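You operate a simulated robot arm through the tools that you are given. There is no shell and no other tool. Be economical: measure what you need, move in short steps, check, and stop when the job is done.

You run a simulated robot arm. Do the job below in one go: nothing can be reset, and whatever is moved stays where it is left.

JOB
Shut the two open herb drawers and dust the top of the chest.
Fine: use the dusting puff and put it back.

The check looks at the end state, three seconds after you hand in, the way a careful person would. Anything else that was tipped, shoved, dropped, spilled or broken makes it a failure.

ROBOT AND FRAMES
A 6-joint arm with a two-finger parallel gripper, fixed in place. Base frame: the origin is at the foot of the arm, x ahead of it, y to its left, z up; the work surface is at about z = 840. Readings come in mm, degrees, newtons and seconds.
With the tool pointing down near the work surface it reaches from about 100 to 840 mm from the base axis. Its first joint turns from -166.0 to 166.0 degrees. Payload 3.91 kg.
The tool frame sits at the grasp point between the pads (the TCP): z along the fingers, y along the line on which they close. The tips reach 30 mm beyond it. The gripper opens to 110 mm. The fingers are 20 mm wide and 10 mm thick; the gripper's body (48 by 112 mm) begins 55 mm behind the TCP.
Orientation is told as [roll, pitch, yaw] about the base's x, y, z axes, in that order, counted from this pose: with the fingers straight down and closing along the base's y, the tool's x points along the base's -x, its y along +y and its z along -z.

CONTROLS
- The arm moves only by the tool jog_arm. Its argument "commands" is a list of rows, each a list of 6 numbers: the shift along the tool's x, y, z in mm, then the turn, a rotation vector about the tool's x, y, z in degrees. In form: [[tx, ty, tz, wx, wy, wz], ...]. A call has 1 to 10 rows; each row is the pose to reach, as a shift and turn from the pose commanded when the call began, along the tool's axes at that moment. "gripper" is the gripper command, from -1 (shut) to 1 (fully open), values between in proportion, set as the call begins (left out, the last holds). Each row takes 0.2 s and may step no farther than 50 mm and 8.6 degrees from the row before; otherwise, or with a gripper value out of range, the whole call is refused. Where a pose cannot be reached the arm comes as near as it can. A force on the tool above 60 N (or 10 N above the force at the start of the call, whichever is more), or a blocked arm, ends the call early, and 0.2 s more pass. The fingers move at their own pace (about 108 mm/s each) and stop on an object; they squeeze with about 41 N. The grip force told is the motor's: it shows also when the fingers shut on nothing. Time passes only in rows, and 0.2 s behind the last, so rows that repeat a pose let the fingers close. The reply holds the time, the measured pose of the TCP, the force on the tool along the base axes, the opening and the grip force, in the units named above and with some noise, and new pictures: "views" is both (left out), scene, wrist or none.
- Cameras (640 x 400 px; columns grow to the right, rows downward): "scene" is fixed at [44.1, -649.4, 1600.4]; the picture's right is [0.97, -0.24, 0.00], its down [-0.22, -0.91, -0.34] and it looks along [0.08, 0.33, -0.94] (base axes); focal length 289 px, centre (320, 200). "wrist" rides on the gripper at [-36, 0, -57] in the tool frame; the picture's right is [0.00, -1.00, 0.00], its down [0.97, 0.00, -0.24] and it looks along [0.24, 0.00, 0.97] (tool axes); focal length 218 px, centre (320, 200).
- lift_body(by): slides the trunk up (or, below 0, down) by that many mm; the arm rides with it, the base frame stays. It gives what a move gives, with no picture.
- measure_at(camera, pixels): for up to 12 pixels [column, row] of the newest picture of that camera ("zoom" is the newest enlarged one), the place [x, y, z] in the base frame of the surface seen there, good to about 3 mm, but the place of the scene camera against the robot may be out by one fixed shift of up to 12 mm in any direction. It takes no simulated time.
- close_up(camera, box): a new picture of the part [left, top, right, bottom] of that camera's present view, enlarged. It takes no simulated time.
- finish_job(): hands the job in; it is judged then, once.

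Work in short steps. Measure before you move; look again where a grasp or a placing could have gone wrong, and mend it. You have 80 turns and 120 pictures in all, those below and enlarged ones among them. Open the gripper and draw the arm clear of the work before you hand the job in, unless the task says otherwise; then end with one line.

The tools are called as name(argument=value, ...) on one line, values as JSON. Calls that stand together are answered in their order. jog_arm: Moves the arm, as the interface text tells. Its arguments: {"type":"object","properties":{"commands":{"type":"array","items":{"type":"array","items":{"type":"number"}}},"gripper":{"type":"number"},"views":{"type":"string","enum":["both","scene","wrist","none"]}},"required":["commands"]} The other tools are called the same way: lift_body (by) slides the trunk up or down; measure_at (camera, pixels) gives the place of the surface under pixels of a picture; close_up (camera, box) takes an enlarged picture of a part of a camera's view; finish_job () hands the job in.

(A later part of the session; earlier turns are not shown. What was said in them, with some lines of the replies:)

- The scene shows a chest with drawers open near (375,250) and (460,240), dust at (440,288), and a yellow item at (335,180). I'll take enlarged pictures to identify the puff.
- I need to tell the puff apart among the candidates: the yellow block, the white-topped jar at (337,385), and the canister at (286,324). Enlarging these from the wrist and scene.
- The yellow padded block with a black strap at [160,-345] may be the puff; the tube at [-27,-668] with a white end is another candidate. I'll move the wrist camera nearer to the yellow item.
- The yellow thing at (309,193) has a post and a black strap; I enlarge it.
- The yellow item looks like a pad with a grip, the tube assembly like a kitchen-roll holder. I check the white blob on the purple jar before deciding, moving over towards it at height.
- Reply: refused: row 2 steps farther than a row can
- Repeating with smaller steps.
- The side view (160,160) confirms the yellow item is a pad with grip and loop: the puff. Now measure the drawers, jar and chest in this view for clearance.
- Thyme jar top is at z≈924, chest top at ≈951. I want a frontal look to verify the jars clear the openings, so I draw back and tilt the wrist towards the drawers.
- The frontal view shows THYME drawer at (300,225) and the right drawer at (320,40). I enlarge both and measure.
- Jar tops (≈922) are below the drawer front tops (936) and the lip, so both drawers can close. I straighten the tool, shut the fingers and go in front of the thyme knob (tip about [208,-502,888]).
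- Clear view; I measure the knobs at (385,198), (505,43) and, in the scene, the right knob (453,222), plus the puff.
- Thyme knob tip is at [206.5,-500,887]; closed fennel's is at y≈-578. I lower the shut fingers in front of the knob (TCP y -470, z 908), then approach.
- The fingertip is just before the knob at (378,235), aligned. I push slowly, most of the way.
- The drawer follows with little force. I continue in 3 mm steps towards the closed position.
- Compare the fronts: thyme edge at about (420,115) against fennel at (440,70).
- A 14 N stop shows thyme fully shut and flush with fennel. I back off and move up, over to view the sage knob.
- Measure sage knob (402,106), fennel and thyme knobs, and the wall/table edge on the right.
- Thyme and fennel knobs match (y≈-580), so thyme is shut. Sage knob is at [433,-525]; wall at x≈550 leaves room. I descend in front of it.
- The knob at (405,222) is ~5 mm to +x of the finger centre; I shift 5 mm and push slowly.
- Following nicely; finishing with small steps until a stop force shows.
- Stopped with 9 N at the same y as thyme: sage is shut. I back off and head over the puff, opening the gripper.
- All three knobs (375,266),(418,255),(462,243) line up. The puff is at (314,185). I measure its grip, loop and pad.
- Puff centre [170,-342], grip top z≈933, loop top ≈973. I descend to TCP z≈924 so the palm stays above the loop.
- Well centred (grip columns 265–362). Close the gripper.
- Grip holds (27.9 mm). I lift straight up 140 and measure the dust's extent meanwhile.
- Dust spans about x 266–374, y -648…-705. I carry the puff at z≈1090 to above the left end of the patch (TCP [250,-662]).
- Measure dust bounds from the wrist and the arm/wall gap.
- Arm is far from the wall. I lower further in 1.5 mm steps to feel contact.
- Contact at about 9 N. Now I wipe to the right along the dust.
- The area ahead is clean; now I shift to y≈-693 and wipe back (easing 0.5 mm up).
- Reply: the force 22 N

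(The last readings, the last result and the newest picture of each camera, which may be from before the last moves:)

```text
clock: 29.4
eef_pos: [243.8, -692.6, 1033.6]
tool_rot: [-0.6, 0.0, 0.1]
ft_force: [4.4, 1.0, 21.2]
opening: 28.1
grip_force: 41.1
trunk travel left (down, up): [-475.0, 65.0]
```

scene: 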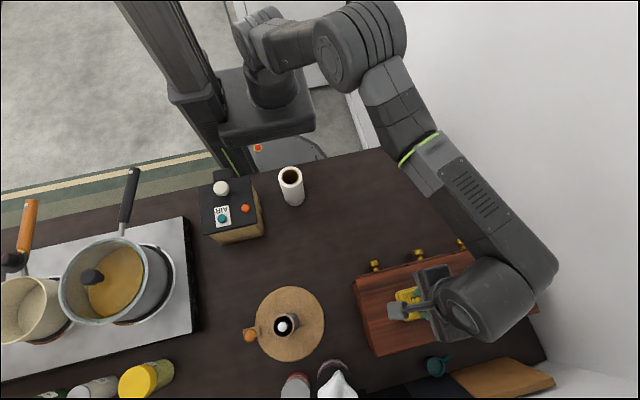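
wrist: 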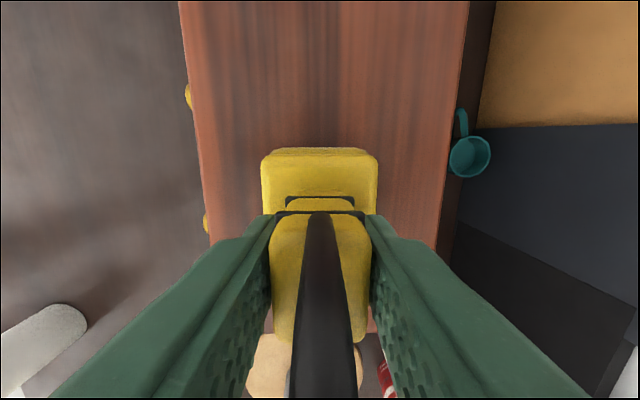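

The chest top looks clean. I lift and carry the puff back toward its spot [170,-341].

jog_arm(commands=[[0, 0, -25, 0, 0, 0], [5, 20, -55, 0, 0, 0], [10, 65, -55, 0, 0, 0], [20, 110, -55, 0, 0, 0], [30, 155, -55, 0, 0, 0], [40, 200, -55, 0, 0, 0], [50, 245, -55, 0, 0, 0], [60, 290, -55, 0, 0, 0], [73.5, 330, -55, 0, 0, 0], [73.5, 351.6, -35, 0, 0, 0]], views="both")

close_up(camera="scene", box=[350, 230, 550, 355])

```text
clock: 31.6
eef_pos: [170.9, -341.9, 1065.0]
tool_rot: [-0.3, -0.1, -0.1]
ft_force: [0.5, -0.4, -1.8]
opening: 27.8
grip_force: 41.0
trunk travel left (down, up): [-475.0, 65.0]
```

scene: 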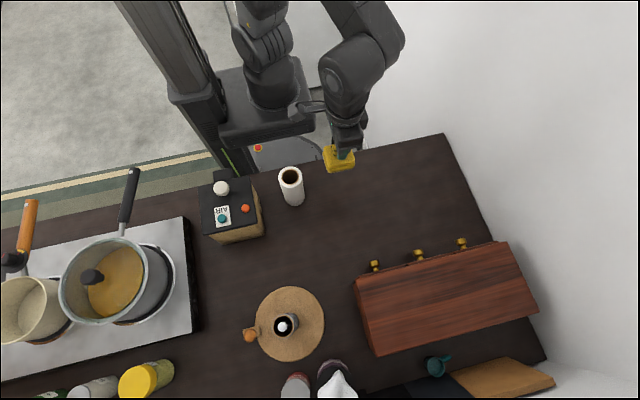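
wrist: 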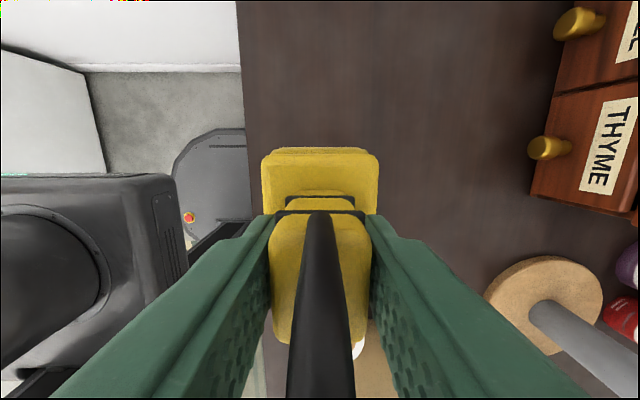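

```text
3.20 times, centred on (450, 292) of scene
```

zoom: 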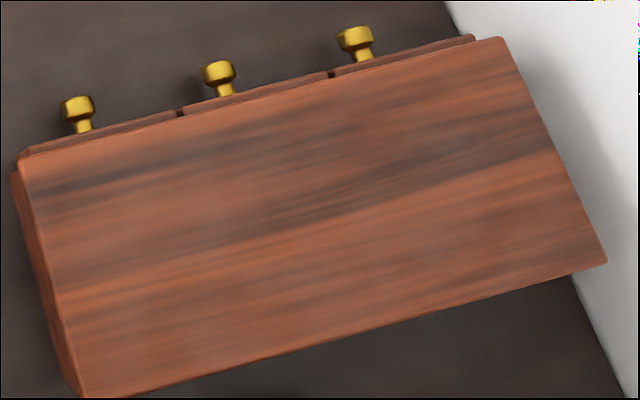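

Chest top is clean, drawers shut, chest unmoved. I lower the puff to just above its spot, ending in small steps.

jog_arm(commands=[[0.5, 0.9, 40, 0, 0, 0], [0.5, 0.9, 80, 0, 0, 0], [0.5, 0.9, 115, 0, 0, 0], [0.5, 0.9, 133, 0, 0, 0], [0.5, 0.9, 138, 0, 0, 0], [0.5, 0.9, 140, 0, 0, 0], [0.5, 0.9, 142, 0, 0, 0]], views="wrist")

```text
clock: 33.2
eef_pos: [170.4, -340.9, 921.6]
tool_rot: [-0.3, -0.1, 0.0]
ft_force: [-1.0, -0.5, -1.8]
opening: 27.8
grip_force: 40.8
trunk travel left (down, up): [-475.0, 65.0]
```

wrist: 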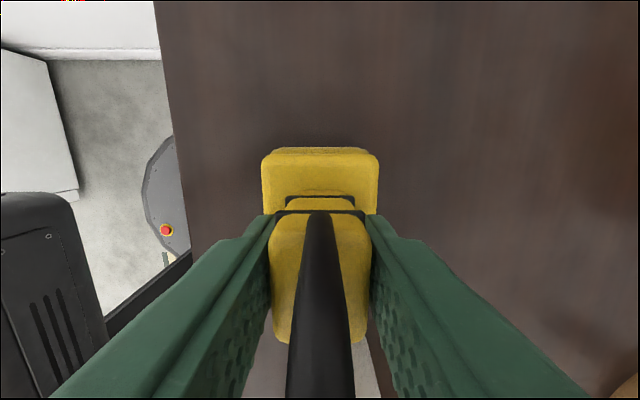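

No contact yet (-1.8 N); a few more 1 mm steps.

jog_arm(commands=[[0, 0, 1, 0, 0, 0], [0, 0, 2, 0, 0, 0], [0, 0, 3, 0, 0, 0]], views="none")

```text
clock: 34.0
eef_pos: [168.9, -340.1, 921.5]
tool_rot: [-0.4, -0.1, 0.0]
ft_force: [-0.3, 0.0, 11.1]
opening: 27.9
grip_force: 41.0
trunk travel left (down, up): [-475.0, 65.0]
```

Contact at 11 N. I ease up 1 mm, and open the gripper.

jog_arm(commands=[[0, 0, -1, 0, 0, 0], [0, 0, -1, 0, 0, 0], [0, 0, -1, 0, 0, 0], [0, 0, -1, 0, 0, 0]], gripper=1, views="none")

jog_arm(commands=[[0, 0, -20, 0, 0, 0], [0, 0, -60, 0, 0, 0], [0, 0, -105, 0, 0, 0], [0, 0, -150, 0, 0, 0], [0, 0, -200, 0, 0, 0], [0, 0, -245, 0, 0, 0]], views="both")

```text
clock: 35.0
eef_pos: [169.2, -341.5, 920.9]
tool_rot: [-0.3, 0.1, 0.0]
ft_force: [0.0, 0.4, 0.0]
opening: 110.0
grip_force: 0.1
trunk travel left (down, up): [-475.0, 65.0]
```

```text
clock: 36.4
eef_pos: [168.9, -338.7, 1165.8]
tool_rot: [-0.3, 0.0, 0.0]
ft_force: [0.1, 0.5, -0.2]
opening: 109.8
grip_force: 0.0
trunk travel left (down, up): [-475.0, 65.0]
```

scene: 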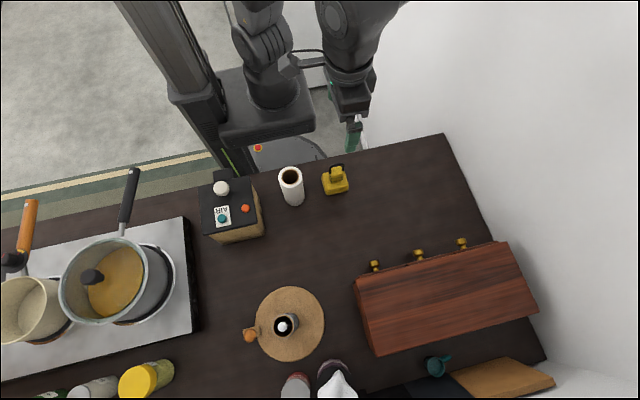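
wrist: 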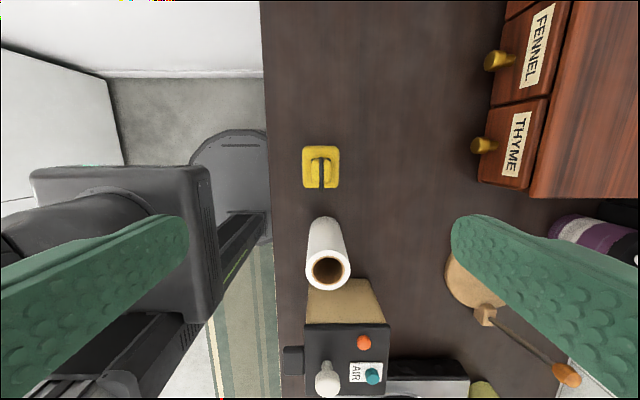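

The puff is back at (335,180) upright, all drawers are flush, the chest top is clean and the arm is clear with the gripper open. I hand in.

finish_job()

```text
The job is handed in.
```

The thyme and sage drawers are shut, the top of the chest is dusted clean, and the puff is back where it stood.
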